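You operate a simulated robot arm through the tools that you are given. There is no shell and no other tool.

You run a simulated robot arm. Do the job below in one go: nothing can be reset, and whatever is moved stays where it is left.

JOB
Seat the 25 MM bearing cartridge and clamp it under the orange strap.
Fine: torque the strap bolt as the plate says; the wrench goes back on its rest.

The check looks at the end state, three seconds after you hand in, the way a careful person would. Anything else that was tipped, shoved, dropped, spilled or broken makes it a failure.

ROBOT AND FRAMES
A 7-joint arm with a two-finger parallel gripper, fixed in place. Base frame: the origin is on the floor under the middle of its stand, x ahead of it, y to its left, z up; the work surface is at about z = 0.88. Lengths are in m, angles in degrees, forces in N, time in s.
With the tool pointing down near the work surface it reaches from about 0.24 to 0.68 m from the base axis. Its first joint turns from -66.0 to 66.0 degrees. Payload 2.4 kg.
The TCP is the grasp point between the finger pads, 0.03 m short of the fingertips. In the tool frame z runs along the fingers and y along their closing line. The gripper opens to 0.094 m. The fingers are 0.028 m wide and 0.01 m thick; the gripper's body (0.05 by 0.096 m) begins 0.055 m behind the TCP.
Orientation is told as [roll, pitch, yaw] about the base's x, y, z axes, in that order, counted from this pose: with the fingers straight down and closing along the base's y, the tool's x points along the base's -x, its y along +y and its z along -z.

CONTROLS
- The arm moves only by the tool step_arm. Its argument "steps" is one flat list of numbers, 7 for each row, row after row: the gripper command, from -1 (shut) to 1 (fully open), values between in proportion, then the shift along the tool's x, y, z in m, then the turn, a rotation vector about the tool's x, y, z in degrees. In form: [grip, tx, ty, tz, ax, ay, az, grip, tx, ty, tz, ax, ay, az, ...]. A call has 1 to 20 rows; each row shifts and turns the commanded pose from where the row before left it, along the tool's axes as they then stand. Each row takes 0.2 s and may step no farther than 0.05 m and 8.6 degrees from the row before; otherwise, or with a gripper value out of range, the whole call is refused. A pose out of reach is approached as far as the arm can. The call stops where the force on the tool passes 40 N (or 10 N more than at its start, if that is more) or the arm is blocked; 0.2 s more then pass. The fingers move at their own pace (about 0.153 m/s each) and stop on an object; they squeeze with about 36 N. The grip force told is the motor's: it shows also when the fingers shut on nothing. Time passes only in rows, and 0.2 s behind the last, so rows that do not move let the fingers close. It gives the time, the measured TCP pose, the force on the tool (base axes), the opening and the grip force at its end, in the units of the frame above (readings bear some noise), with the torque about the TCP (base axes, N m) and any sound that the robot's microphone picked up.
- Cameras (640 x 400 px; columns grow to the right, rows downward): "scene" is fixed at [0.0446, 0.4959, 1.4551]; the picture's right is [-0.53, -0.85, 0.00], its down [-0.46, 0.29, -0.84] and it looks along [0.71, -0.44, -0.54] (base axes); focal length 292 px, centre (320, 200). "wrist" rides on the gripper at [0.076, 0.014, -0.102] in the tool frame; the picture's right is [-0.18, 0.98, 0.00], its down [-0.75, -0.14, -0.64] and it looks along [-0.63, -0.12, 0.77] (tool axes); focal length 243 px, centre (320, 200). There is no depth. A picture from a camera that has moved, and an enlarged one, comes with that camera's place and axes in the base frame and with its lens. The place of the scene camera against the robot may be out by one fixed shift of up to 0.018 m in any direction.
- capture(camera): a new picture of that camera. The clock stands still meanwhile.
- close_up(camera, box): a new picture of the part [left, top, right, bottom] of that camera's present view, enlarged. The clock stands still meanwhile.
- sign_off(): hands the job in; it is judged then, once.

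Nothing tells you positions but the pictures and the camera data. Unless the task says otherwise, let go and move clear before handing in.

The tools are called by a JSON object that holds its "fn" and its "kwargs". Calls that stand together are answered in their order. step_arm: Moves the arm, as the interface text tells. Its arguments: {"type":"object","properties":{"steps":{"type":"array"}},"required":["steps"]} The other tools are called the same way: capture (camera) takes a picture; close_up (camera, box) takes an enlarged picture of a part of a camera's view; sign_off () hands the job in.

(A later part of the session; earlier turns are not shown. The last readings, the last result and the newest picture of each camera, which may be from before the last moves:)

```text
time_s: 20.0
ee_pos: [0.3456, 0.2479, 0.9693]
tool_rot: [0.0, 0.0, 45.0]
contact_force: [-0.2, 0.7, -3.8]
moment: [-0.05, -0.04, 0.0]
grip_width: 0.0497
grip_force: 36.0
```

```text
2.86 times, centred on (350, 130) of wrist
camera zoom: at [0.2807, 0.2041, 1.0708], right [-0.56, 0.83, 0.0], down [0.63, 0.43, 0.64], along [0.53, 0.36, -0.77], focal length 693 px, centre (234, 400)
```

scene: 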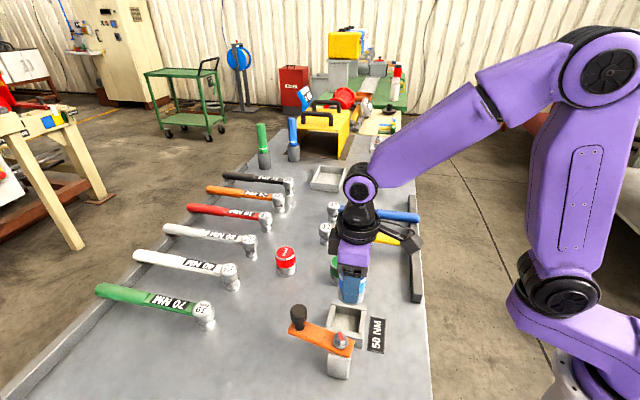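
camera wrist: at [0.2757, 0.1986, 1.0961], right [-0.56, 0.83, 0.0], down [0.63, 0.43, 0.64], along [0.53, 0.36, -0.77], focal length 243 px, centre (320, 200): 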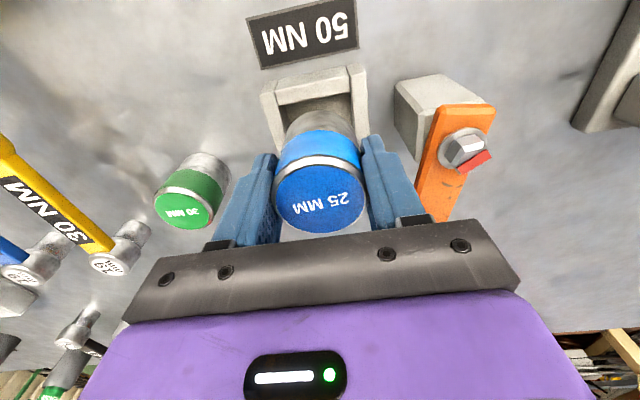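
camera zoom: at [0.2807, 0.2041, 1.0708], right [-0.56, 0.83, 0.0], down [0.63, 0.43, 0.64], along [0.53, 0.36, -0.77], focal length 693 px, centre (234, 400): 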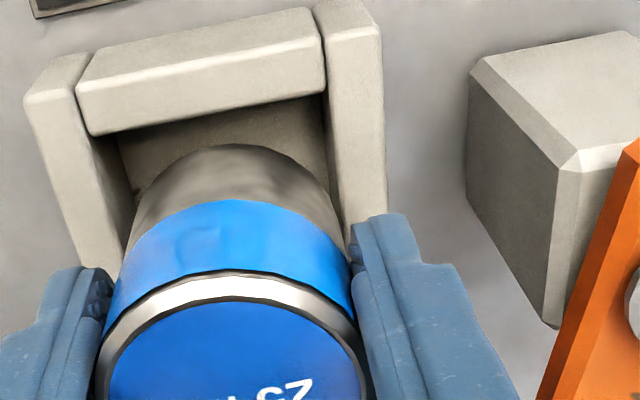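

At this height both cameras say the cartridge is now about 2.3 mm too far forward, while the lateral alignment is good. I'll back off by that amount and descend in small steps, watching the force.

{"fn": "step_arm", "kwargs": {"steps": [-1, 0.0023, 0, 0, 0, 0, 0, -1, 0, 0, 0.003, 0, 0, 0, -1, 0, 0, 0.003, 0, 0, 0, -1, 0, 0, 0.002, 0, 0, 0, -1, 0, 0, 0, 0, 0, 0]}}

{"fn": "close_up", "kwargs": {"camera": "scene", "box": [310, 280, 380, 340]}}

{"fn": "close_up", "kwargs": {"camera": "wrist", "box": [240, 50, 400, 150]}}

```text
time_s: 21.2
ee_pos: [0.3439, 0.2453, 0.9619]
tool_rot: [0.0, 0.0, 45.0]
contact_force: [-0.6, 0.0, -3.9]
moment: [0.02, -0.02, 0.01]
grip_width: 0.0495
grip_force: 35.7
```

```text
6.67 times, centred on (345, 310) of scene
camera zoom: at [0.0446, 0.496, 1.455], right [-0.53, -0.85, 0.0], down [-0.46, 0.29, -0.84], along [0.71, -0.44, -0.54], focal length 1944 px, centre (153, -533)
```

zoom: 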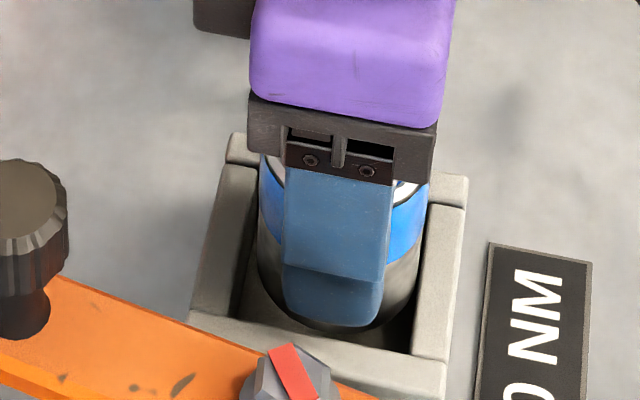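

```text
4.00 times, centred on (320, 100) of wrist
camera zoom: at [0.2786, 0.2016, 1.0631], right [-0.56, 0.83, 0.0], down [0.63, 0.43, 0.64], along [0.53, 0.36, -0.77], focal length 970 px, centre (320, 600)
```

zoom: 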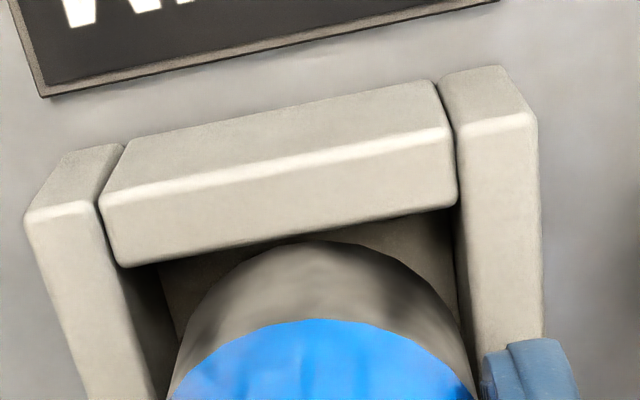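

The cartridge is at the wall edge with no contact force, and I estimate it sits about 1 mm to the right. I'll nudge it and keep lowering slowly.

{"fn": "step_arm", "kwargs": {"steps": [-1, 0.0005, -0.001, 0, 0, 0, 0, -1, 0, 0, 0.003, 0, 0, 0, -1, 0, 0, 0.003, 0, 0, 0, -1, 0, 0, 0, 0, 0, 0]}}

{"fn": "close_up", "kwargs": {"camera": "wrist", "box": [240, 50, 400, 150]}}

{"fn": "close_up", "kwargs": {"camera": "scene", "box": [310, 280, 380, 340]}}

```text
time_s: 22.2
ee_pos: [0.3431, 0.2447, 0.9569]
tool_rot: [0.1, 0.0, 45.0]
contact_force: [0.8, 1.0, -4.3]
moment: [0.02, -0.03, 0.0]
grip_width: 0.0498
grip_force: 35.7
```

```text
4.00 times, centred on (320, 100) of wrist
camera zoom: at [0.279, 0.2005, 1.0578], right [-0.56, 0.83, 0.0], down [0.63, 0.43, 0.64], along [0.53, 0.36, -0.77], focal length 970 px, centre (320, 600)
```

zoom: 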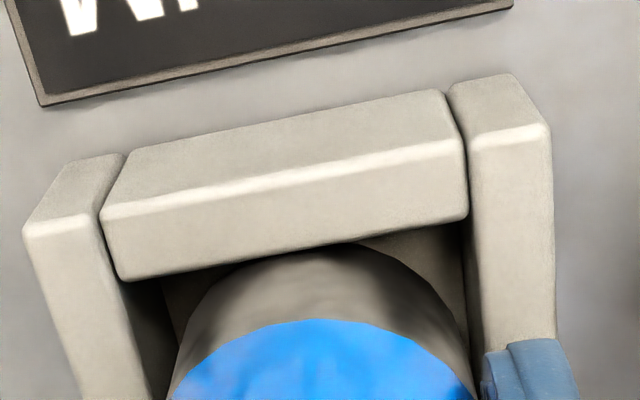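

```text
6.67 times, centred on (345, 310) of scene
camera zoom: at [0.0447, 0.496, 1.455], right [-0.53, -0.85, 0.0], down [-0.46, 0.29, -0.84], along [0.71, -0.44, -0.54], focal length 1944 px, centre (153, -533)
```

zoom: 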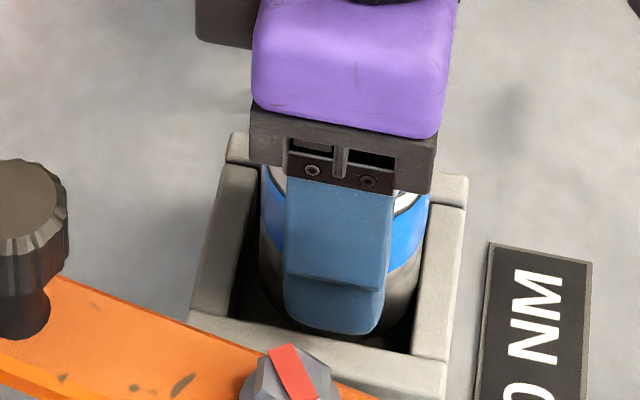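

The cartridge is entering the pocket with no contact. I'll continue down until the fingertips are just above the walls.

{"fn": "step_arm", "kwargs": {"steps": [-1, 0, 0, 0.003, 0, 0, 0, -1, 0, 0, 0.003, 0, 0, 0, -1, 0, 0, 0.003, 0, 0, 0, -1, 0, 0, 0, 0, 0, 0]}}

{"fn": "close_up", "kwargs": {"camera": "wrist", "box": [240, 50, 400, 150]}}

{"fn": "close_up", "kwargs": {"camera": "scene", "box": [310, 280, 380, 340]}}

```text
time_s: 23.2
ee_pos: [0.3437, 0.2452, 0.9474]
tool_rot: [0.0, 0.0, 44.9]
contact_force: [0.3, 0.8, -5.3]
moment: [0.0, -0.02, 0.04]
grip_width: 0.0495
grip_force: 36.1
```

```text
4.00 times, centred on (320, 100) of wrist
camera zoom: at [0.2791, 0.2005, 1.0484], right [-0.56, 0.83, 0.0], down [0.63, 0.43, 0.64], along [0.53, 0.36, -0.77], focal length 970 px, centre (320, 600)
```

zoom: 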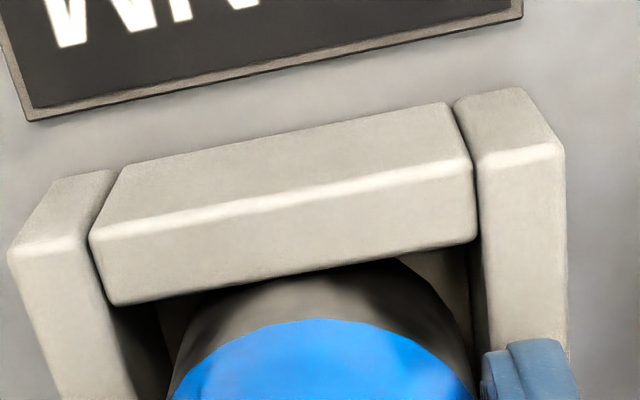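

```text
6.67 times, centred on (345, 310) of scene
camera zoom: at [0.0447, 0.496, 1.455], right [-0.53, -0.85, 0.0], down [-0.46, 0.29, -0.84], along [0.71, -0.44, -0.54], focal length 1944 px, centre (153, -533)
```

zoom: 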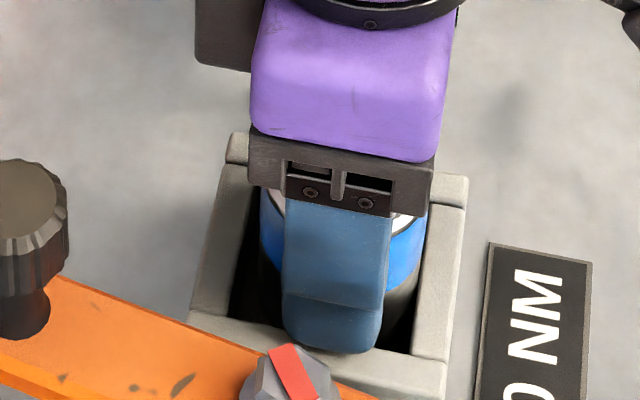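

The cartridge is inside the pocket. I'll lower the last couple of millimetres, open just enough for it to drop onto the floor of the seat, and look.

{"fn": "step_arm", "kwargs": {"steps": [-1, 0, 0, 0.0015, 0, 0, 0, -1, 0, 0, 0.001, 0, 0, 0, -1, 0, 0, 0, 0, 0, 0, 0.15, 0, 0, 0, 0, 0, 0, 0.3, 0, 0, 0, 0, 0, 0, 0.3, 0, 0, 0, 0, 0, 0]}}

{"fn": "capture", "kwargs": {"camera": "wrist"}}

{"fn": "close_up", "kwargs": {"camera": "scene", "box": [310, 280, 380, 340]}}

```text
time_s: 24.6
ee_pos: [0.3445, 0.2436, 0.9467]
tool_rot: [0.1, 0.0, 44.9]
contact_force: [0.2, 0.2, 0.1]
moment: [-0.03, 0.01, 0.02]
grip_width: 0.061
grip_force: 0.0
```

```text
taken
camera wrist: at [0.2788, 0.2, 1.0463], right [-0.56, 0.83, 0.0], down [0.63, 0.43, 0.64], along [0.53, 0.36, -0.77], focal length 243 px, centre (320, 200)
```

wrist: 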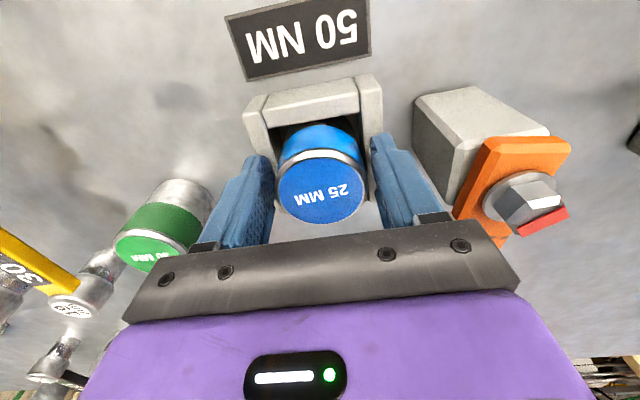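

```text
6.67 times, centred on (345, 310) of scene
camera zoom: at [0.0446, 0.4959, 1.4551], right [-0.53, -0.85, 0.0], down [-0.46, 0.29, -0.84], along [0.71, -0.44, -0.54], focal length 1944 px, centre (153, -533)
```

zoom: 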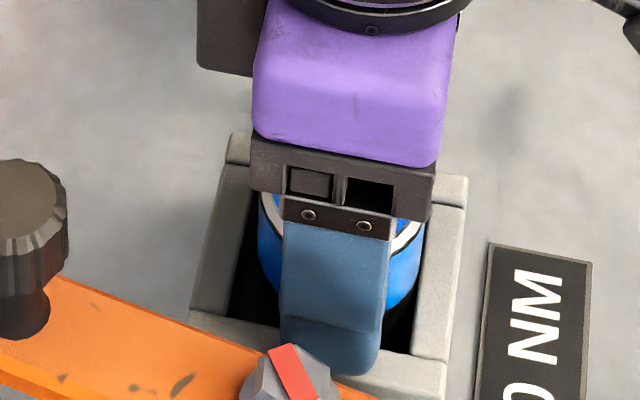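

The cartridge has been released and dropped into the seat. I'll lift clear and check that it sits level.

{"fn": "step_arm", "kwargs": {"steps": [0.3, 0, 0, -0.02, 0, 0, 0, 0.3, 0, 0, -0.04, 0, 0, 0, 0.3, 0, 0, -0.04, 0, 0, 0, 0.3, 0, 0, -0.04, 0, 0, 0, 0.3, 0, 0, 0, 0, 0, 0]}}

{"fn": "capture", "kwargs": {"camera": "wrist"}}

{"fn": "close_up", "kwargs": {"camera": "wrist", "box": [260, 40, 440, 150]}}

{"fn": "close_up", "kwargs": {"camera": "scene", "box": [280, 285, 390, 385]}}

```text
time_s: 25.8
ee_pos: [0.3443, 0.2454, 1.0847]
tool_rot: [0.0, 0.0, 45.0]
contact_force: [0.6, -0.5, -0.1]
moment: [0.02, -0.03, -0.01]
grip_width: 0.0611
grip_force: 0.0
```

```text
taken
camera wrist: at [0.2804, 0.2009, 1.1853], right [-0.56, 0.83, 0.0], down [0.63, 0.43, 0.64], along [0.53, 0.36, -0.77], focal length 243 px, centre (320, 200)
```

wrist: 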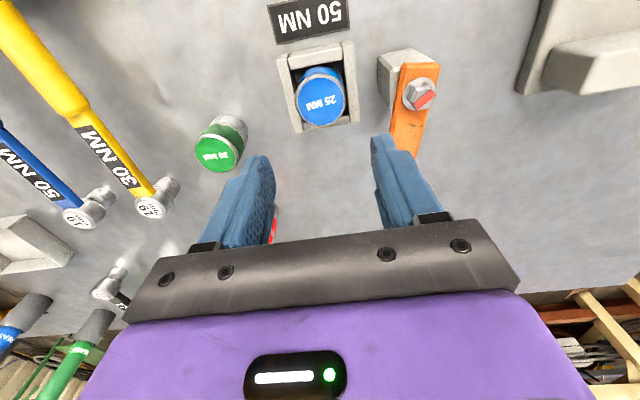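

```text
3.56 times, centred on (350, 95) of wrist
camera zoom: at [0.2804, 0.2009, 1.1853], right [-0.56, 0.83, 0.0], down [0.63, 0.43, 0.64], along [0.53, 0.36, -0.77], focal length 863 px, centre (213, 573)
```

zoom: 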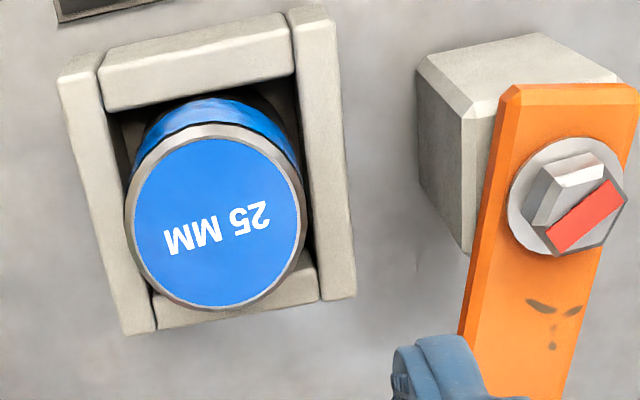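

```text
4.00 times, centred on (335, 335) of scene
camera zoom: at [0.0446, 0.4959, 1.4551], right [-0.53, -0.85, 0.0], down [-0.46, 0.29, -0.84], along [0.71, -0.44, -0.54], focal length 1166 px, centre (260, -340)
```

zoom: 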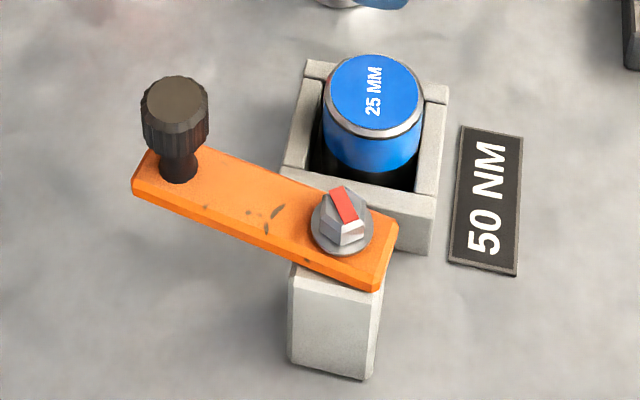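

The 25 MM cartridge is seated upright in the pocket. The bolt is at about (0.2855, 0.309), with the strap top near z 0.962 and the knob near (0.349, 0.353). Next I'll hover over the knob so I can grasp it and swing the strap across.

{"fn": "step_arm", "kwargs": {"steps": [0.6, -0.0265, 0.0243, 0, 0, 0, 0, 0.6, -0.0265, 0.0243, 0, 0, 0, 0, 0.6, -0.0265, 0.0243, 0, 0, 0, 0, 0.6, 0, 0, 0, 0, 0, 0]}}

{"fn": "capture", "kwargs": {"camera": "wrist"}}

{"fn": "close_up", "kwargs": {"camera": "wrist", "box": [270, 60, 400, 190]}}

{"fn": "close_up", "kwargs": {"camera": "scene", "box": [260, 250, 390, 380]}}

```text
time_s: 26.8
ee_pos: [0.3487, 0.3533, 1.0834]
tool_rot: [0.0, 0.1, 44.9]
contact_force: [-0.5, -0.1, 0.3]
moment: [-0.01, -0.01, 0.0]
grip_width: 0.0753
grip_force: 0.0
```

```text
taken
camera wrist: at [0.2843, 0.3083, 1.1844], right [-0.56, 0.83, 0.0], down [0.63, 0.43, 0.64], along [0.53, 0.36, -0.77], focal length 243 px, centre (320, 200)
```

wrist: 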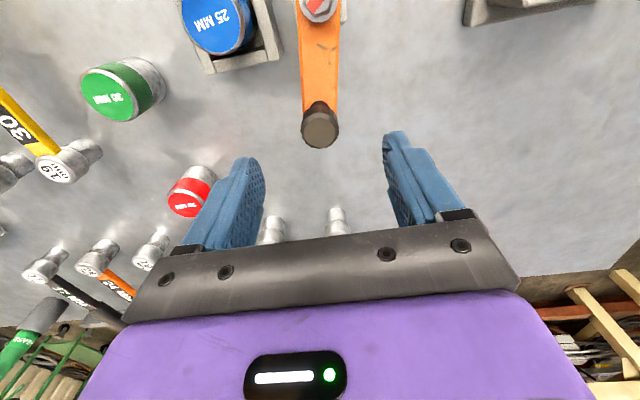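

```text
3.08 times, centred on (335, 125) of wrist
camera zoom: at [0.2843, 0.3083, 1.1844], right [-0.56, 0.83, 0.0], down [0.63, 0.43, 0.64], along [0.53, 0.36, -0.77], focal length 746 px, centre (274, 431)
```

zoom: 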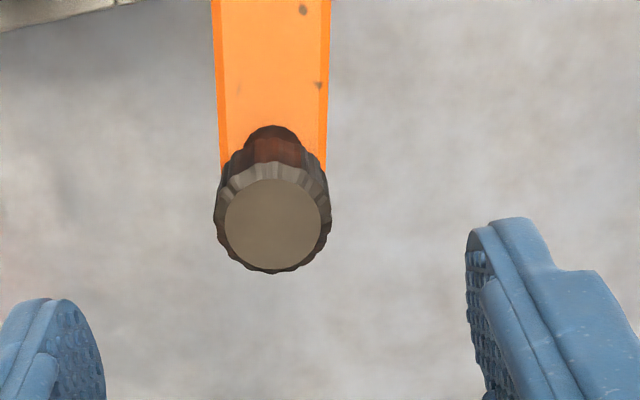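

```text
3.08 times, centred on (325, 315) of scene
camera zoom: at [0.0446, 0.496, 1.4551], right [-0.53, -0.85, 0.0], down [-0.46, 0.29, -0.84], along [0.71, -0.44, -0.54], focal length 897 px, centre (305, -154)
```

zoom: 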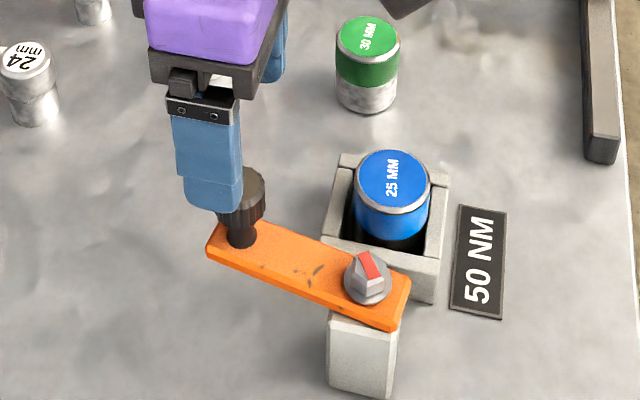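

The knob is directly below, about 30 mm wide with its top near 1.01. I'll descend around it and grip it.

{"fn": "step_arm", "kwargs": {"steps": [0.6, -0.001, 0, 0.04, 0, 0, 0, 0.6, 0, 0, 0.03, 0, 0, 0, 0.6, 0, 0, 0.013, 0, 0, 0, 0.6, 0, 0, 0, 0, 0, 0]}}

{"fn": "capture", "kwargs": {"camera": "wrist"}}

{"fn": "close_up", "kwargs": {"camera": "scene", "box": [260, 250, 390, 380]}}

```text
time_s: 27.8
ee_pos: [0.3489, 0.3549, 1.0035]
tool_rot: [0.0, 0.0, 45.0]
contact_force: [0.5, -0.1, 0.6]
moment: [0.02, 0.0, 0.02]
grip_width: 0.0754
grip_force: 0.1
```

```text
taken
camera wrist: at [0.2838, 0.3097, 1.1037], right [-0.56, 0.83, 0.0], down [0.63, 0.43, 0.64], along [0.53, 0.36, -0.77], focal length 243 px, centre (320, 200)
```

wrist: 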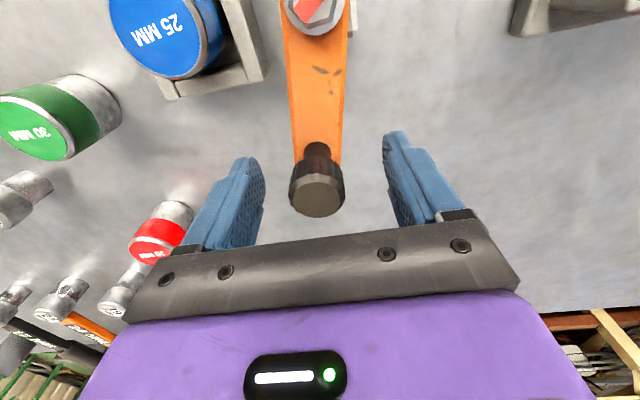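

```text
3.08 times, centred on (325, 315) of scene
camera zoom: at [0.0446, 0.4959, 1.4551], right [-0.53, -0.85, 0.0], down [-0.46, 0.29, -0.84], along [0.71, -0.44, -0.54], focal length 897 px, centre (305, -154)
```

zoom: 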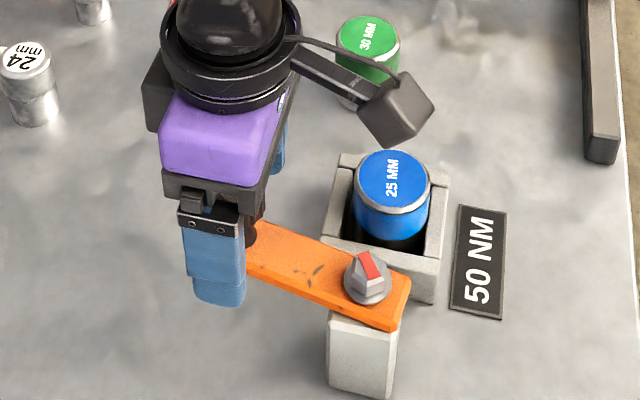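

The knob is centred between the fingers. Closing on it.

{"fn": "step_arm", "kwargs": {"steps": [0, 0, -0.0008, 0, 0, 0, 0, -0.3, 0, 0, 0, 0, 0, 0, -1, 0, 0, 0, 0, 0, 0, -1, 0, 0, 0, 0, 0, 0, -1, 0, 0, 0, 0, 0, 0]}}

{"fn": "capture", "kwargs": {"camera": "wrist"}}

```text
time_s: 29.0
ee_pos: [0.3496, 0.3525, 1.0035]
tool_rot: [0.0, -0.1, 45.0]
contact_force: [2.2, 0.3, -2.8]
moment: [0.19, -0.34, 0.07]
grip_width: 0.0294
grip_force: 45.1
```

```text
taken
camera wrist: at [0.2849, 0.3085, 1.1035], right [-0.56, 0.83, 0.0], down [0.63, 0.43, 0.64], along [0.53, 0.36, -0.77], focal length 243 px, centre (320, 200)
```

wrist: 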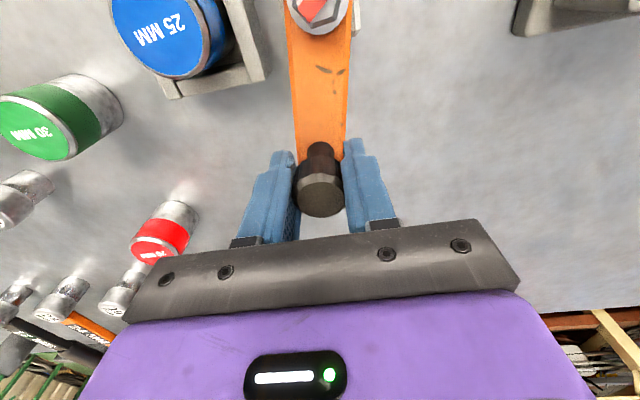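

I have the knob. Before swinging it I'll take a close-up of the bolt to get the pivot position right.

{"fn": "close_up", "kwargs": {"camera": "wrist", "box": [270, 0, 370, 62]}}

{"fn": "close_up", "kwargs": {"camera": "wrist", "box": [250, 130, 400, 230]}}

{"fn": "close_up", "kwargs": {"camera": "scene", "box": [280, 290, 390, 390]}}

```text
6.40 times, centred on (320, 31) of wrist
camera zoom: at [0.2849, 0.3085, 1.1035], right [-0.56, 0.83, 0.0], down [0.63, 0.43, 0.64], along [0.53, 0.36, -0.77], focal length 1553 px, centre (320, 1282)
```

zoom: 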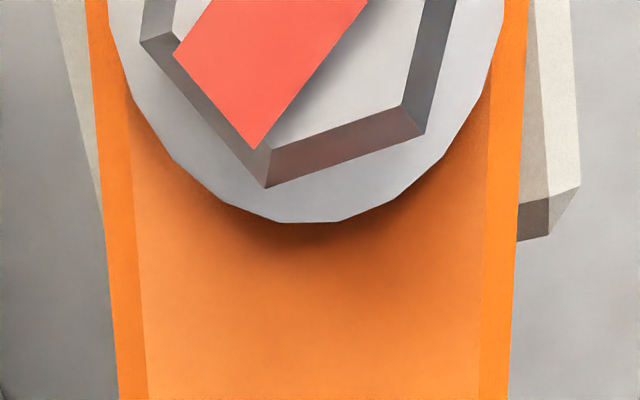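

```text
4.00 times, centred on (325, 180) of wrist
camera zoom: at [0.2849, 0.3085, 1.1035], right [-0.56, 0.83, 0.0], down [0.63, 0.43, 0.64], along [0.53, 0.36, -0.77], focal length 970 px, centre (300, 280)
```

zoom: 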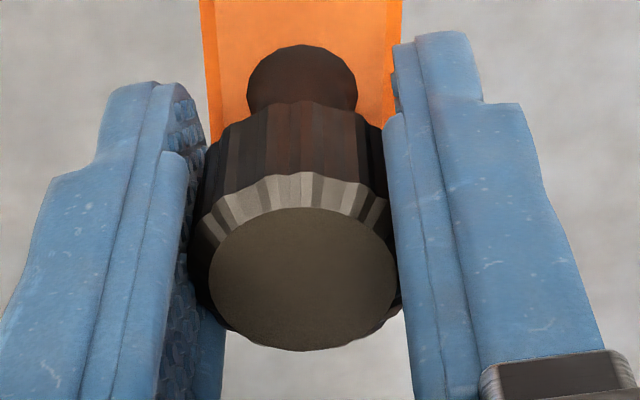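

```text
4.00 times, centred on (335, 340) of scene
camera zoom: at [0.0447, 0.4959, 1.4551], right [-0.53, -0.85, 0.0], down [-0.46, 0.29, -0.84], along [0.71, -0.44, -0.54], focal length 1166 px, centre (260, -360)
```

zoom: 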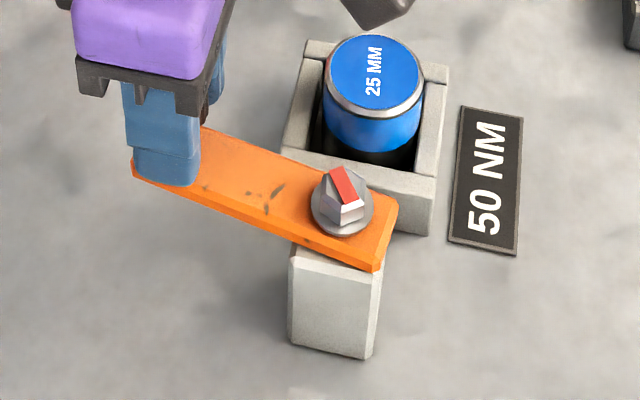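

The pivot is about 75 mm behind the TCP in the tool frame and the strap lies at about 35°. It needs to swing roughly 80° clockwise to -45°. I'll start with 20° along the arc, rotating the gripper with the strap.

{"fn": "step_arm", "kwargs": {"steps": [-1, 0.0011, -0.0052, 0, 0, 0, 4, -1, 0.0011, -0.0052, 0, 0, 0, 4, -1, 0.0011, -0.0052, 0, 0, 0, 4, -1, 0.0011, -0.0052, 0, 0, 0, 4, -1, 0.0011, -0.0052, 0, 0, 0, 4, -1, 0, 0, 0, 0, 0, 0]}}

{"fn": "capture", "kwargs": {"camera": "wrist"}}

{"fn": "close_up", "kwargs": {"camera": "scene", "box": [260, 270, 400, 390]}}

```text
time_s: 30.4
ee_pos: [0.361, 0.3269, 1.002]
tool_rot: [0.0, 0.0, 24.8]
contact_force: [4.3, -3.4, 0.5]
moment: [0.06, -0.7, 0.34]
grip_width: 0.0293
grip_force: 44.7
```

```text
taken
camera wrist: at [0.2852, 0.3087, 1.1035], right [-0.25, 0.97, 0.0], down [0.74, 0.19, 0.64], along [0.62, 0.16, -0.77], focal length 243 px, centre (320, 200)
```

wrist: 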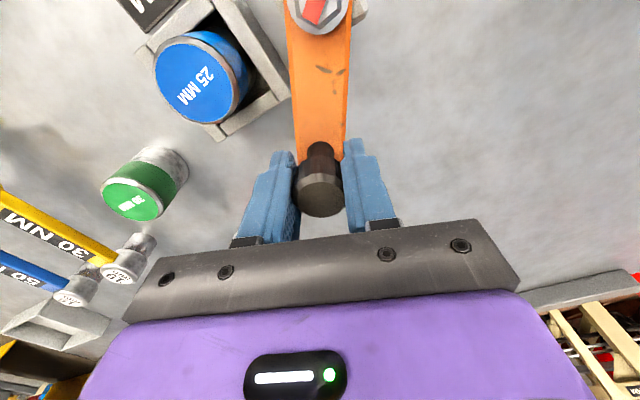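

```text
3.33 times, centred on (330, 330) of scene
camera zoom: at [0.0447, 0.4958, 1.4551], right [-0.53, -0.85, 0.0], down [-0.46, 0.29, -0.84], along [0.71, -0.44, -0.54], focal length 972 px, centre (287, -233)
```

zoom: 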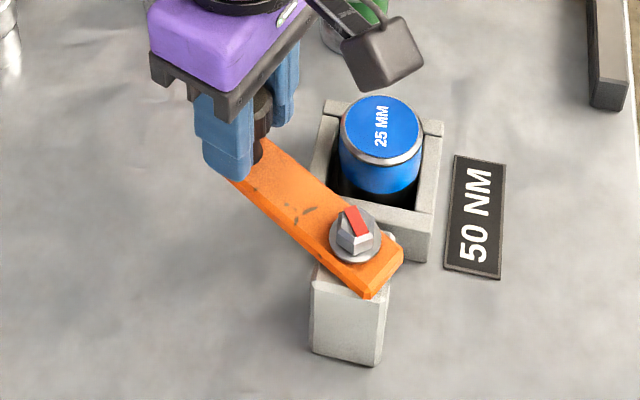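

The strap swings smoothly with low force. Another 36°.

{"fn": "step_arm", "kwargs": {"steps": [-1, 0.0011, -0.0052, 0, 0, 0, 4, -1, 0.0011, -0.0052, 0, 0, 0, 4, -1, 0.0011, -0.0052, 0, 0, 0, 4, -1, 0.0011, -0.0052, 0, 0, 0, 4, -1, 0.0011, -0.0052, 0, 0, 0, 4, -1, 0.0011, -0.0052, 0, 0, 0, 4, -1, 0.0011, -0.0052, 0, 0, 0, 4, -1, 0.0011, -0.0052, 0, 0, 0, 4, -1, 0.0011, -0.0052, 0, 0, 0, 4, -1, 0, 0, 0, 0, 0, 0]}}

{"fn": "capture", "kwargs": {"camera": "wrist"}}

{"fn": "close_up", "kwargs": {"camera": "scene", "box": [260, 270, 400, 390]}}

```text
time_s: 32.6
ee_pos: [0.3583, 0.2813, 1.002]
tool_rot: [0.1, -0.1, -11.2]
contact_force: [9.7, -7.3, 18.5]
moment: [-0.53, -1.11, 0.22]
grip_width: 0.0295
grip_force: 44.7
```

```text
taken
camera wrist: at [0.2858, 0.3089, 1.1034], right [0.37, 0.93, 0.0], down [0.71, -0.28, 0.64], along [0.6, -0.24, -0.77], focal length 243 px, centre (320, 200)
```

wrist: 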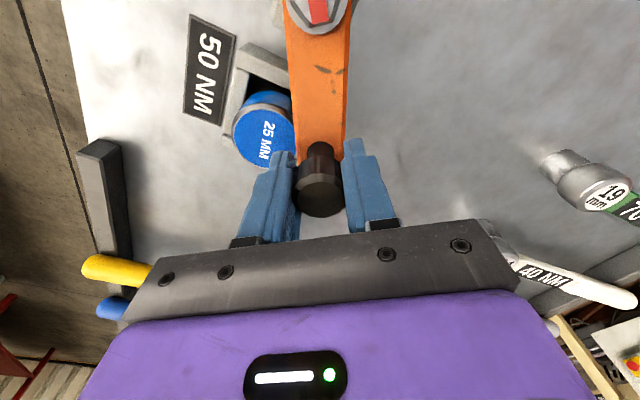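

```text
3.33 times, centred on (330, 330) of scene
camera zoom: at [0.0446, 0.4956, 1.4552], right [-0.53, -0.85, 0.0], down [-0.46, 0.29, -0.84], along [0.71, -0.44, -0.54], focal length 972 px, centre (287, -233)
```

zoom: 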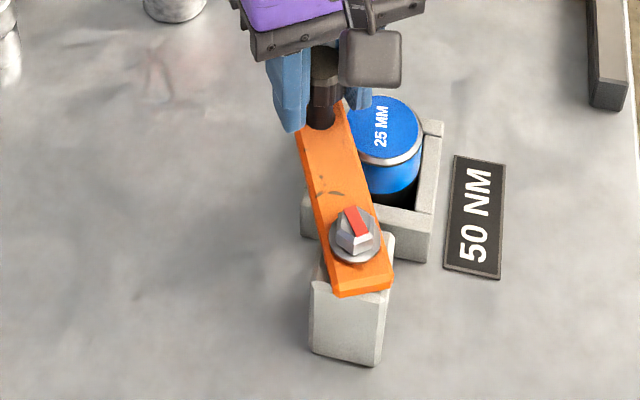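

An upward force of about 18 N has appeared, so something may be rubbing. I'll look closely before going on.

{"fn": "close_up", "kwargs": {"camera": "scene", "box": [310, 275, 380, 345]}}

{"fn": "close_up", "kwargs": {"camera": "wrist", "box": [220, 70, 360, 220]}}

{"fn": "step_arm", "kwargs": {"steps": [-1, 0, 0, 0, 0, 0, 0]}}

```text
5.71 times, centred on (345, 310) of scene
camera zoom: at [0.0446, 0.4956, 1.4552], right [-0.53, -0.85, 0.0], down [-0.46, 0.29, -0.84], along [0.71, -0.44, -0.54], focal length 1666 px, centre (177, -429)
```

zoom: 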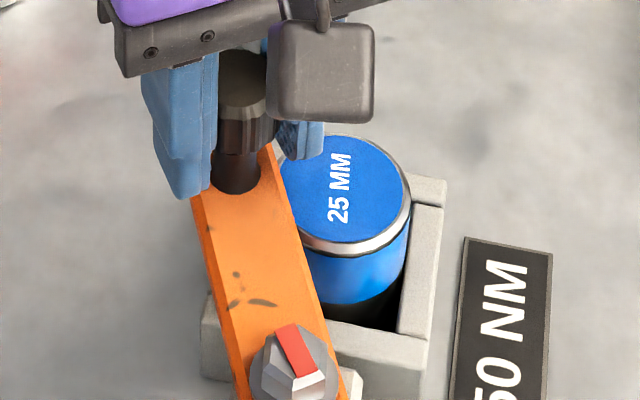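

```text
2.67 times, centred on (290, 145) of wrist
camera zoom: at [0.2858, 0.3089, 1.1034], right [0.37, 0.93, 0.0], down [0.71, -0.28, 0.64], along [0.6, -0.24, -0.77], focal length 647 px, centre (400, 347)
```

zoom: 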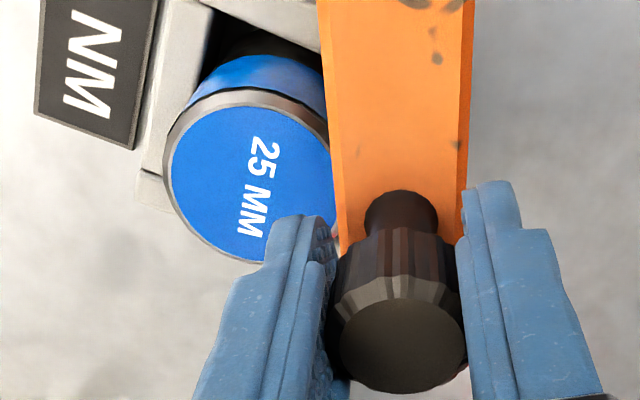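

```text
time_s: 33.0
ee_pos: [0.3583, 0.282, 1.003]
tool_rot: [0.1, -0.1, -11.0]
contact_force: [10.3, -6.9, 19.1]
moment: [-0.47, -1.08, 0.14]
grip_width: 0.0295
grip_force: 45.2
```

By triangulation the cartridge top is at z 0.940, well below the fingertips at 0.972. The force has a 12 N radial part, which suggests my arc radius is slightly off. I'll relax outward by 1 mm and see how the force changes.

{"fn": "step_arm", "kwargs": {"steps": [-1, -0.001, 0, 0, 0, 0, 0, -1, 0, 0, 0, 0, 0, 0]}}

```text
time_s: 33.6
ee_pos: [0.3595, 0.2796, 1.0032]
tool_rot: [-0.1, 0.0, -11.0]
contact_force: [7.5, -3.9, 19.0]
moment: [-0.26, -0.94, 0.1]
grip_width: 0.0295
grip_force: 44.9
```

{"fn": "step_arm", "kwargs": {"steps": [-1, 0, 0, -0.001, 0, 0, 0, -1, 0, 0, 0, 0, 0, 0]}}

{"fn": "close_up", "kwargs": {"camera": "scene", "box": [310, 275, 380, 375]}}

```text
time_s: 34.2
ee_pos: [0.3585, 0.2806, 1.0017]
tool_rot: [-0.1, 0.1, -11.1]
contact_force: [8.6, 0.3, -6.6]
moment: [0.14, -0.71, -0.19]
grip_width: 0.0295
grip_force: 44.9
```

```text
4.00 times, centred on (345, 325) of scene
camera zoom: at [0.0449, 0.496, 1.455], right [-0.53, -0.85, 0.0], down [-0.46, 0.29, -0.84], along [0.71, -0.44, -0.54], focal length 1166 px, centre (220, -300)
```

zoom: 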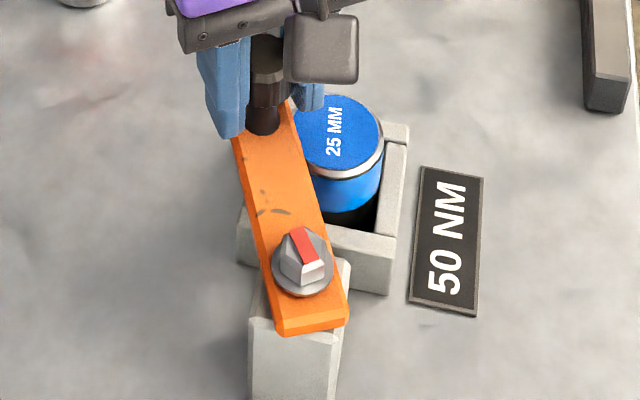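

The vertical force was just a stiff coupling with under 1 mm of height drift, and it's relieved now. I'll continue the swing in smaller batches.

{"fn": "step_arm", "kwargs": {"steps": [-1, 0.001, -0.0052, 0, 0, 0, 4, -1, 0.001, -0.0052, 0, 0, 0, 4, -1, 0.001, -0.0052, 0, 0, 0, 4, -1, 0, 0, 0, 0, 0, 0]}}

```text
time_s: 35.2
ee_pos: [0.3507, 0.2655, 1.0025]
tool_rot: [-0.3, 0.1, -23.1]
contact_force: [-1.8, -6.4, -11.2]
moment: [0.3, 0.09, 0.43]
grip_width: 0.0295
grip_force: 45.2
```

{"fn": "step_arm", "kwargs": {"steps": [-1, 0.001, -0.0052, 0, 0, 0, 4, -1, 0.001, -0.0052, 0.0003, 0, 0, 4, -1, 0, 0, 0, 0, 0, 0]}}

{"fn": "capture", "kwargs": {"camera": "wrist"}}

{"fn": "close_up", "kwargs": {"camera": "scene", "box": [300, 275, 400, 375]}}

```text
time_s: 36.0
ee_pos: [0.3459, 0.2575, 1.003]
tool_rot: [0.0, 0.0, -31.0]
contact_force: [-7.5, -4.6, -3.5]
moment: [0.15, 0.55, 0.56]
grip_width: 0.0297
grip_force: 45.0
```

```text
taken
camera wrist: at [0.2871, 0.3092, 1.1035], right [0.66, 0.75, 0.0], down [0.57, -0.51, 0.64], along [0.48, -0.43, -0.77], focal length 243 px, centre (320, 200)
```

wrist: 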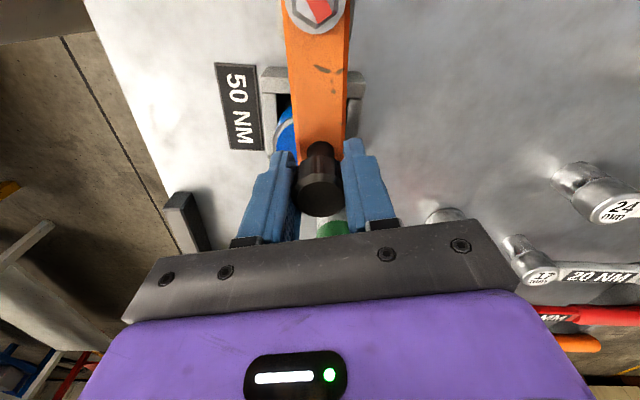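

```text
4.00 times, centred on (350, 325) of scene
camera zoom: at [0.0444, 0.4958, 1.4551], right [-0.53, -0.85, 0.0], down [-0.46, 0.29, -0.84], along [0.71, -0.44, -0.54], focal length 1166 px, centre (200, -300)
```

zoom: 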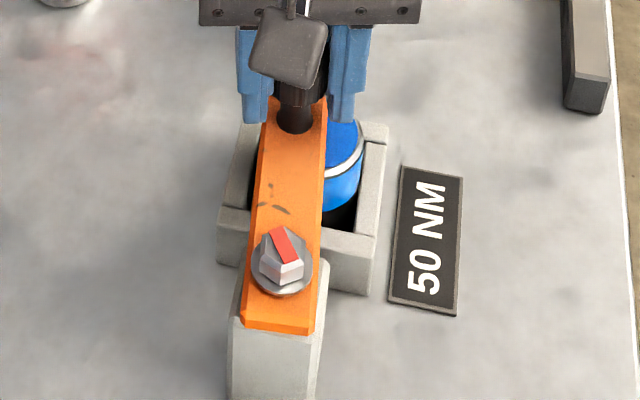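

The strap is at about -41°, so one more 4° step should centre it over the cartridge.

{"fn": "step_arm", "kwargs": {"steps": [-1, 0.0008, -0.0052, 0, 0, 0, 4, -1, 0, 0, 0, 0, 0, 0, -1, 0, 0, 0, 0, 0, 0]}}

{"fn": "close_up", "kwargs": {"camera": "wrist", "box": [230, 0, 410, 220]}}

{"fn": "close_up", "kwargs": {"camera": "scene", "box": [300, 275, 400, 375]}}

```text
time_s: 36.8
ee_pos: [0.3422, 0.254, 1.0026]
tool_rot: [0.0, 0.0, -35.1]
contact_force: [-11.1, 1.4, -4.8]
moment: [-0.08, -0.28, 0.5]
grip_width: 0.0297
grip_force: 45.7
```

```text
1.82 times, centred on (320, 110) of wrist
camera zoom: at [0.288, 0.3097, 1.1035], right [0.71, 0.7, 0.0], down [0.54, -0.55, 0.64], along [0.45, -0.46, -0.77], focal length 441 px, centre (320, 364)
```

zoom: 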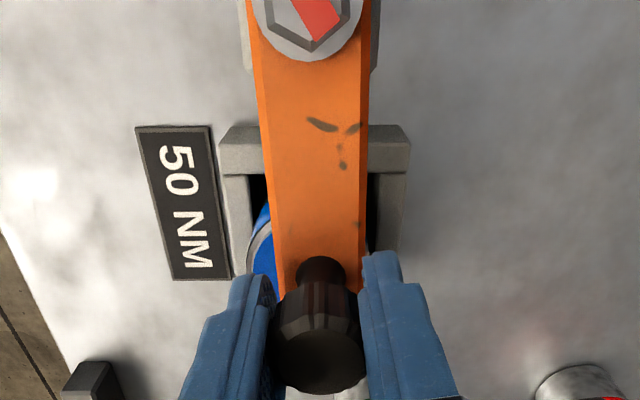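

```text
4.00 times, centred on (350, 325) of scene
camera zoom: at [0.0443, 0.496, 1.455], right [-0.53, -0.85, 0.0], down [-0.46, 0.29, -0.84], along [0.71, -0.44, -0.54], focal length 1166 px, centre (200, -300)
```

zoom: 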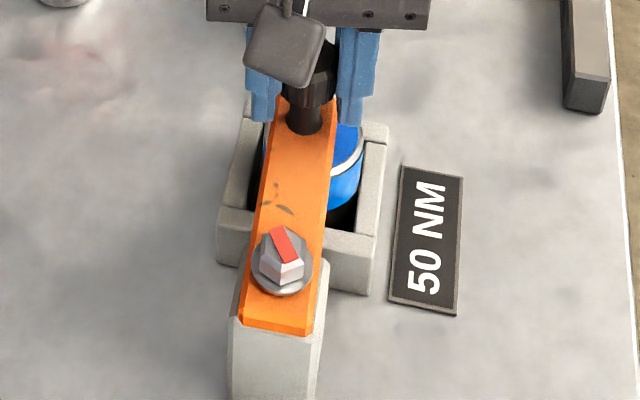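

The strap is over the cartridge and nearly parallel to the pocket. I'll add about 1.5°, then release the knob gently.

{"fn": "step_arm", "kwargs": {"steps": [-1, 0, -0.002, 0, 0, 0, 1.5, -1, 0, 0, 0, 0, 0, 0, -0.2, 0, 0, 0, 0, 0, 0, 0.2, 0, 0, 0, 0, 0, 0, 0.2, 0, 0, 0, 0, 0, 0]}}

{"fn": "close_up", "kwargs": {"camera": "wrist", "box": [230, 0, 410, 220]}}

{"fn": "close_up", "kwargs": {"camera": "scene", "box": [300, 275, 400, 375]}}

```text
time_s: 38.0
ee_pos: [0.3423, 0.2514, 1.0019]
tool_rot: [0.0, 0.0, -36.5]
contact_force: [0.3, -0.1, 0.0]
moment: [-0.01, -0.02, 0.0]
grip_width: 0.0562
grip_force: 0.0
```

```text
1.82 times, centred on (320, 110) of wrist
camera zoom: at [0.2889, 0.3088, 1.1036], right [0.73, 0.68, 0.0], down [0.52, -0.56, 0.64], along [0.44, -0.47, -0.77], focal length 441 px, centre (320, 364)
```

zoom: 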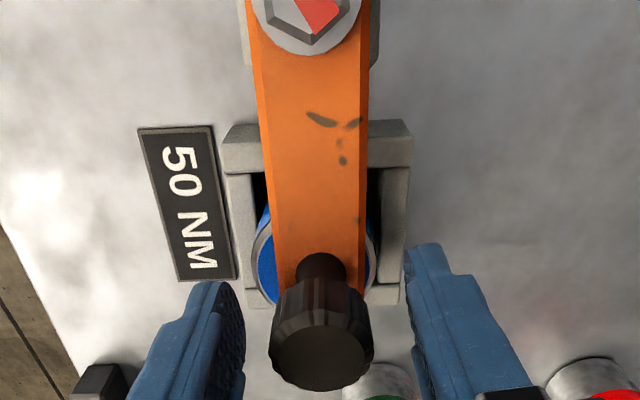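

```text
4.00 times, centred on (350, 325) of scene
camera zoom: at [0.0446, 0.4959, 1.4551], right [-0.53, -0.85, 0.0], down [-0.46, 0.29, -0.84], along [0.71, -0.44, -0.54], focal length 1166 px, centre (200, -300)
```

zoom: 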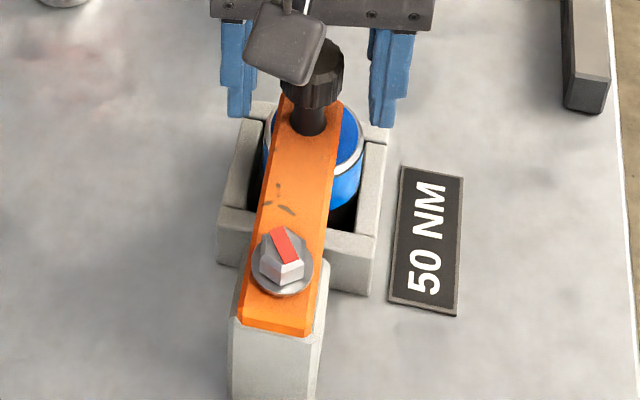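

The strap now lies squarely over the cartridge. Next is the blue 50 NM wrench, so I'll raise up, turn the gripper to match the wrench and fly over to inspect it.

{"fn": "step_arm", "kwargs": {"steps": [0.5, 0, 0, -0.03, 0, 0, 0, 0.5, 0, 0, -0.04, 0, 0, 0, 0.5, 0, 0, -0.045, 0, 0, 0, 0.5, 0, 0, -0.045, 0, 0, 0, 0.5, 0, 0, 0, 0, 0, -8.25, 0.5, 0, 0, 0, 0, 0, -8.25, 0.5, 0, 0, 0, 0, 0, -8.25, 0.5, 0, 0, 0, 0, 0, -8.25, 0.5, 0, 0, 0, 0, 0, -8.25, 0.5, 0, 0, 0, 0, 0, -8.25, 0.5, 0, 0, 0, 0, 0, -8.25, 0.5, 0, 0, 0, 0, 0, -8.25, 0.5, 0, 0, 0, 0, 0, -8.25, 0.5, 0, 0, 0, 0, 0, -8.25, 0.5, 0, 0, 0, 0, 0, 0]}}

{"fn": "capture", "kwargs": {"camera": "wrist"}}

{"fn": "capture", "kwargs": {"camera": "scene"}}

```text
time_s: 41.2
ee_pos: [0.3415, 0.2531, 1.1627]
tool_rot: [0.0, -0.1, 46.1]
contact_force: [0.2, -0.4, 0.1]
moment: [-0.05, -0.01, 0.01]
grip_width: 0.0703
grip_force: 0.0
```

```text
taken
camera wrist: at [0.2779, 0.2079, 1.2637], right [-0.58, 0.81, 0.0], down [0.62, 0.45, 0.64], along [0.52, 0.37, -0.77], focal length 243 px, centre (320, 200)
```

wrist: 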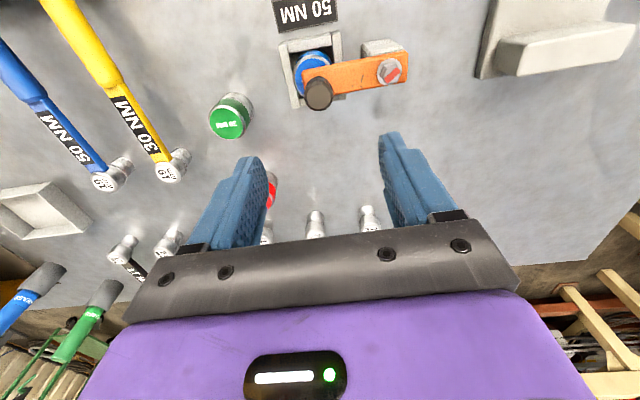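

```text
taken
```

scene: 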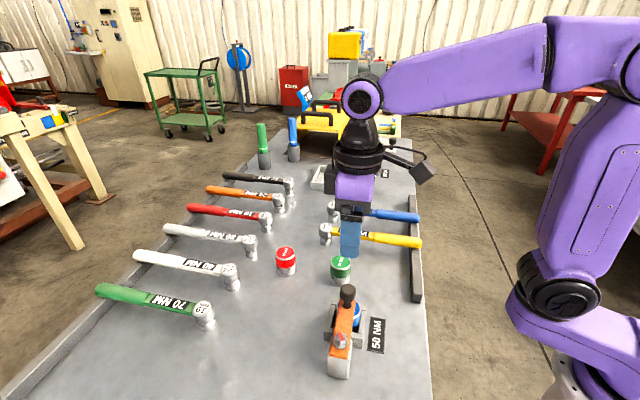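

I'll take a close-up of the bolt head to note its hex orientation and exact position before fetching the wrench.

{"fn": "close_up", "kwargs": {"camera": "wrist", "box": [350, 40, 430, 100]}}

{"fn": "close_up", "kwargs": {"camera": "wrist", "box": [270, 20, 430, 130]}}

{"fn": "close_up", "kwargs": {"camera": "scene", "box": [310, 270, 400, 390]}}

```text
6.67 times, centred on (390, 70) of wrist
camera zoom: at [0.2779, 0.2079, 1.2637], right [-0.58, 0.81, 0.0], down [0.62, 0.45, 0.64], along [0.52, 0.37, -0.77], focal length 1618 px, centre (-147, 1067)
```

zoom: 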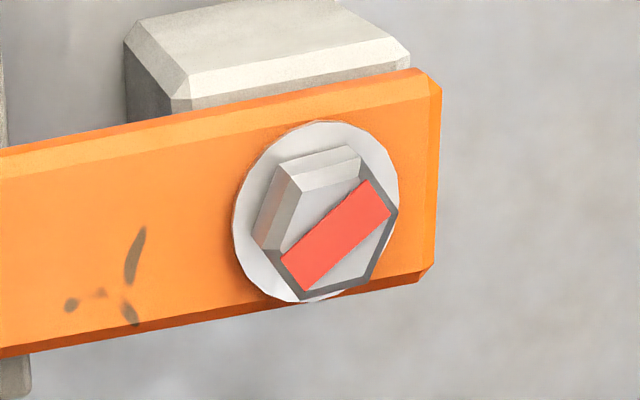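

```text
3.64 times, centred on (350, 75) of wrist
camera zoom: at [0.2779, 0.2079, 1.2637], right [-0.58, 0.81, 0.0], down [0.62, 0.45, 0.64], along [0.52, 0.37, -0.77], focal length 882 px, centre (211, 654)
```

zoom: 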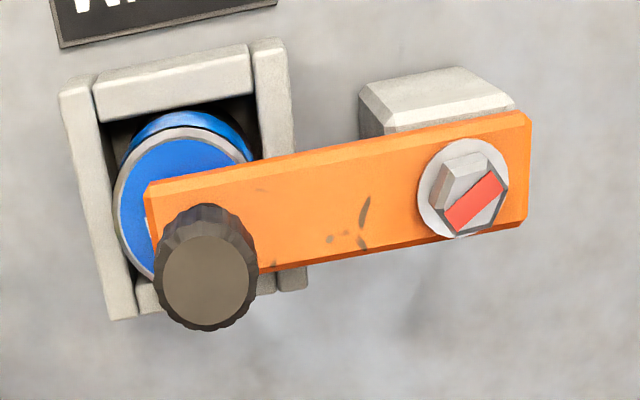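

```text
3.33 times, centred on (355, 330) of scene
camera zoom: at [0.0446, 0.4959, 1.4551], right [-0.53, -0.85, 0.0], down [-0.46, 0.29, -0.84], along [0.71, -0.44, -0.54], focal length 972 px, centre (203, -233)
```

zoom: 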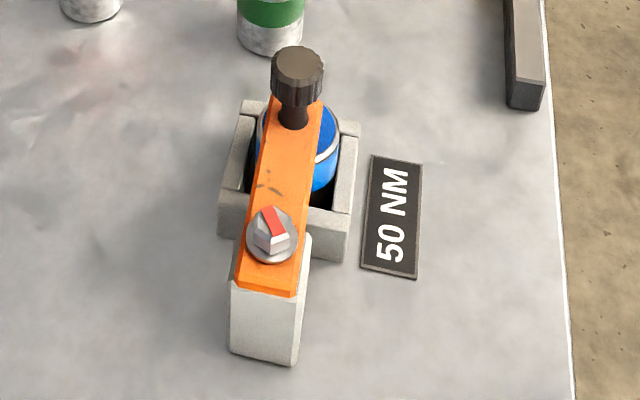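

The bolt is at about (0.2855, 0.3075), with hex flats facing -15°, 45° and 105°. A starting handle direction of about -75° suits it and clears the knob. Now I'll fly over to the blue wrench.

{"fn": "step_arm", "kwargs": {"steps": [0.5, 0.0188, -0.0367, 0, 0, 0, 0, 0.5, 0.0188, -0.0367, 0, 0, 0, 0, 0.5, 0.0188, -0.0367, 0, 0, 0, 0, 0.5, 0.0188, -0.0367, 0, 0, 0, 0, 0.5, 0.0188, -0.0367, 0, 0, 0, 0, 0.5, 0.0188, -0.0367, 0, 0, 0, 0, 0.5, 0.0188, -0.0367, 0, 0, 0, 0, 0.5, 0.0188, -0.0367, 0, 0, 0, 0, 0.5, 0, -0.03, 0, 0, 0, 0, 0.5, 0, 0, 0, 0, 0, 0]}}

{"fn": "capture", "kwargs": {"camera": "wrist"}}

{"fn": "capture", "kwargs": {"camera": "scene"}}

```text
time_s: 43.4
ee_pos: [0.4683, -0.08, 1.1613]
tool_rot: [-0.1, 0.0, 46.1]
contact_force: [1.1, -0.2, 0.4]
moment: [0.01, 0.01, -0.01]
grip_width: 0.0706
grip_force: 0.1
```

```text
taken
camera wrist: at [0.405, -0.1252, 1.2631], right [-0.58, 0.82, 0.0], down [0.62, 0.44, 0.64], along [0.52, 0.37, -0.77], focal length 243 px, centre (320, 200)
```

wrist: 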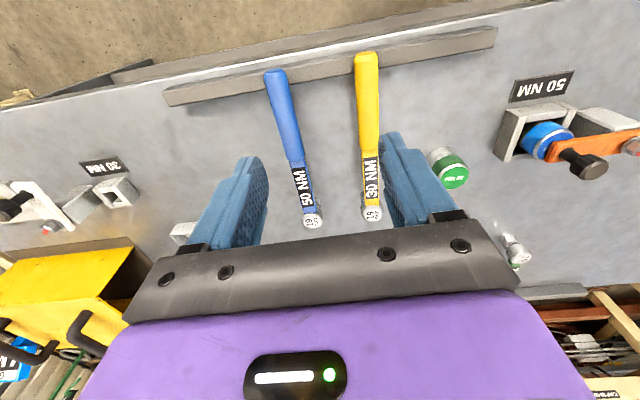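

```text
taken
```

scene: 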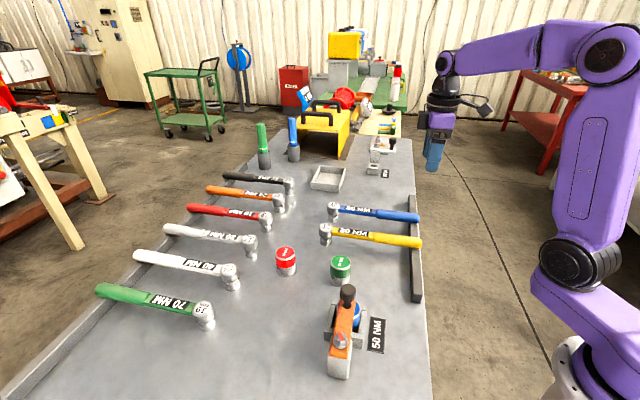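

{"fn": "close_up", "kwargs": {"camera": "wrist", "box": [250, 40, 400, 140]}}

{"fn": "close_up", "kwargs": {"camera": "wrist", "box": [250, 130, 400, 235]}}

{"fn": "close_up", "kwargs": {"camera": "scene", "box": [310, 180, 430, 260]}}

```text
4.00 times, centred on (325, 90) of wrist
camera zoom: at [0.405, -0.1252, 1.2631], right [-0.58, 0.82, 0.0], down [0.62, 0.44, 0.64], along [0.52, 0.37, -0.77], focal length 970 px, centre (300, 640)
```

zoom: 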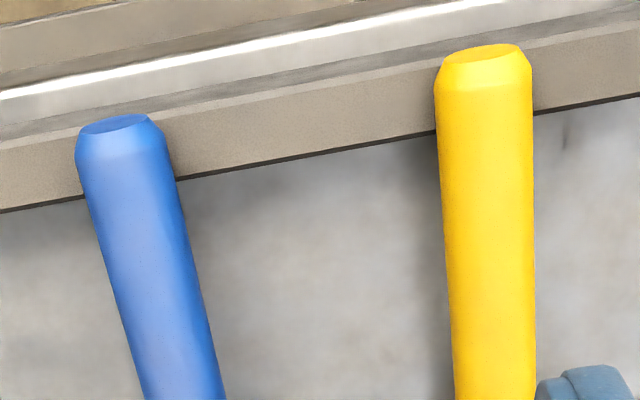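

```text
3.81 times, centred on (325, 182) of wrist
camera zoom: at [0.405, -0.1252, 1.2631], right [-0.58, 0.82, 0.0], down [0.62, 0.44, 0.64], along [0.52, 0.37, -0.77], focal length 924 px, centre (301, 267)
```

zoom: 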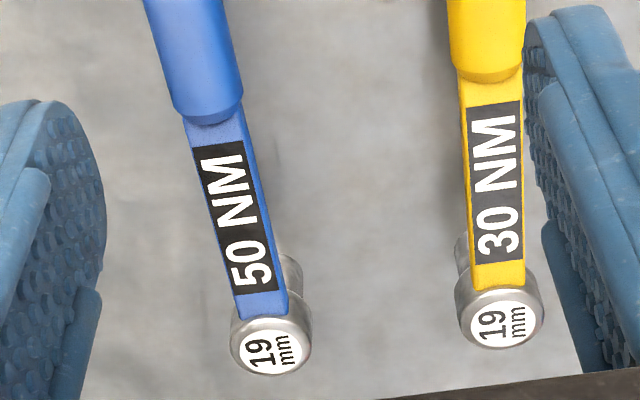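

```text
5.00 times, centred on (370, 220) of scene
camera zoom: at [0.0446, 0.4959, 1.4551], right [-0.53, -0.85, 0.0], down [-0.46, 0.29, -0.84], along [0.71, -0.44, -0.54], focal length 1458 px, centre (70, 100)
```

zoom: 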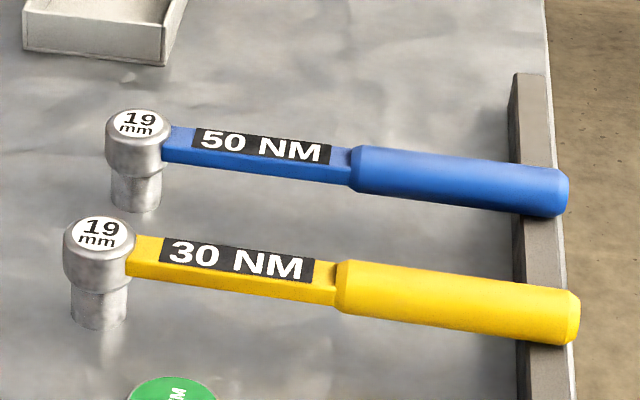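

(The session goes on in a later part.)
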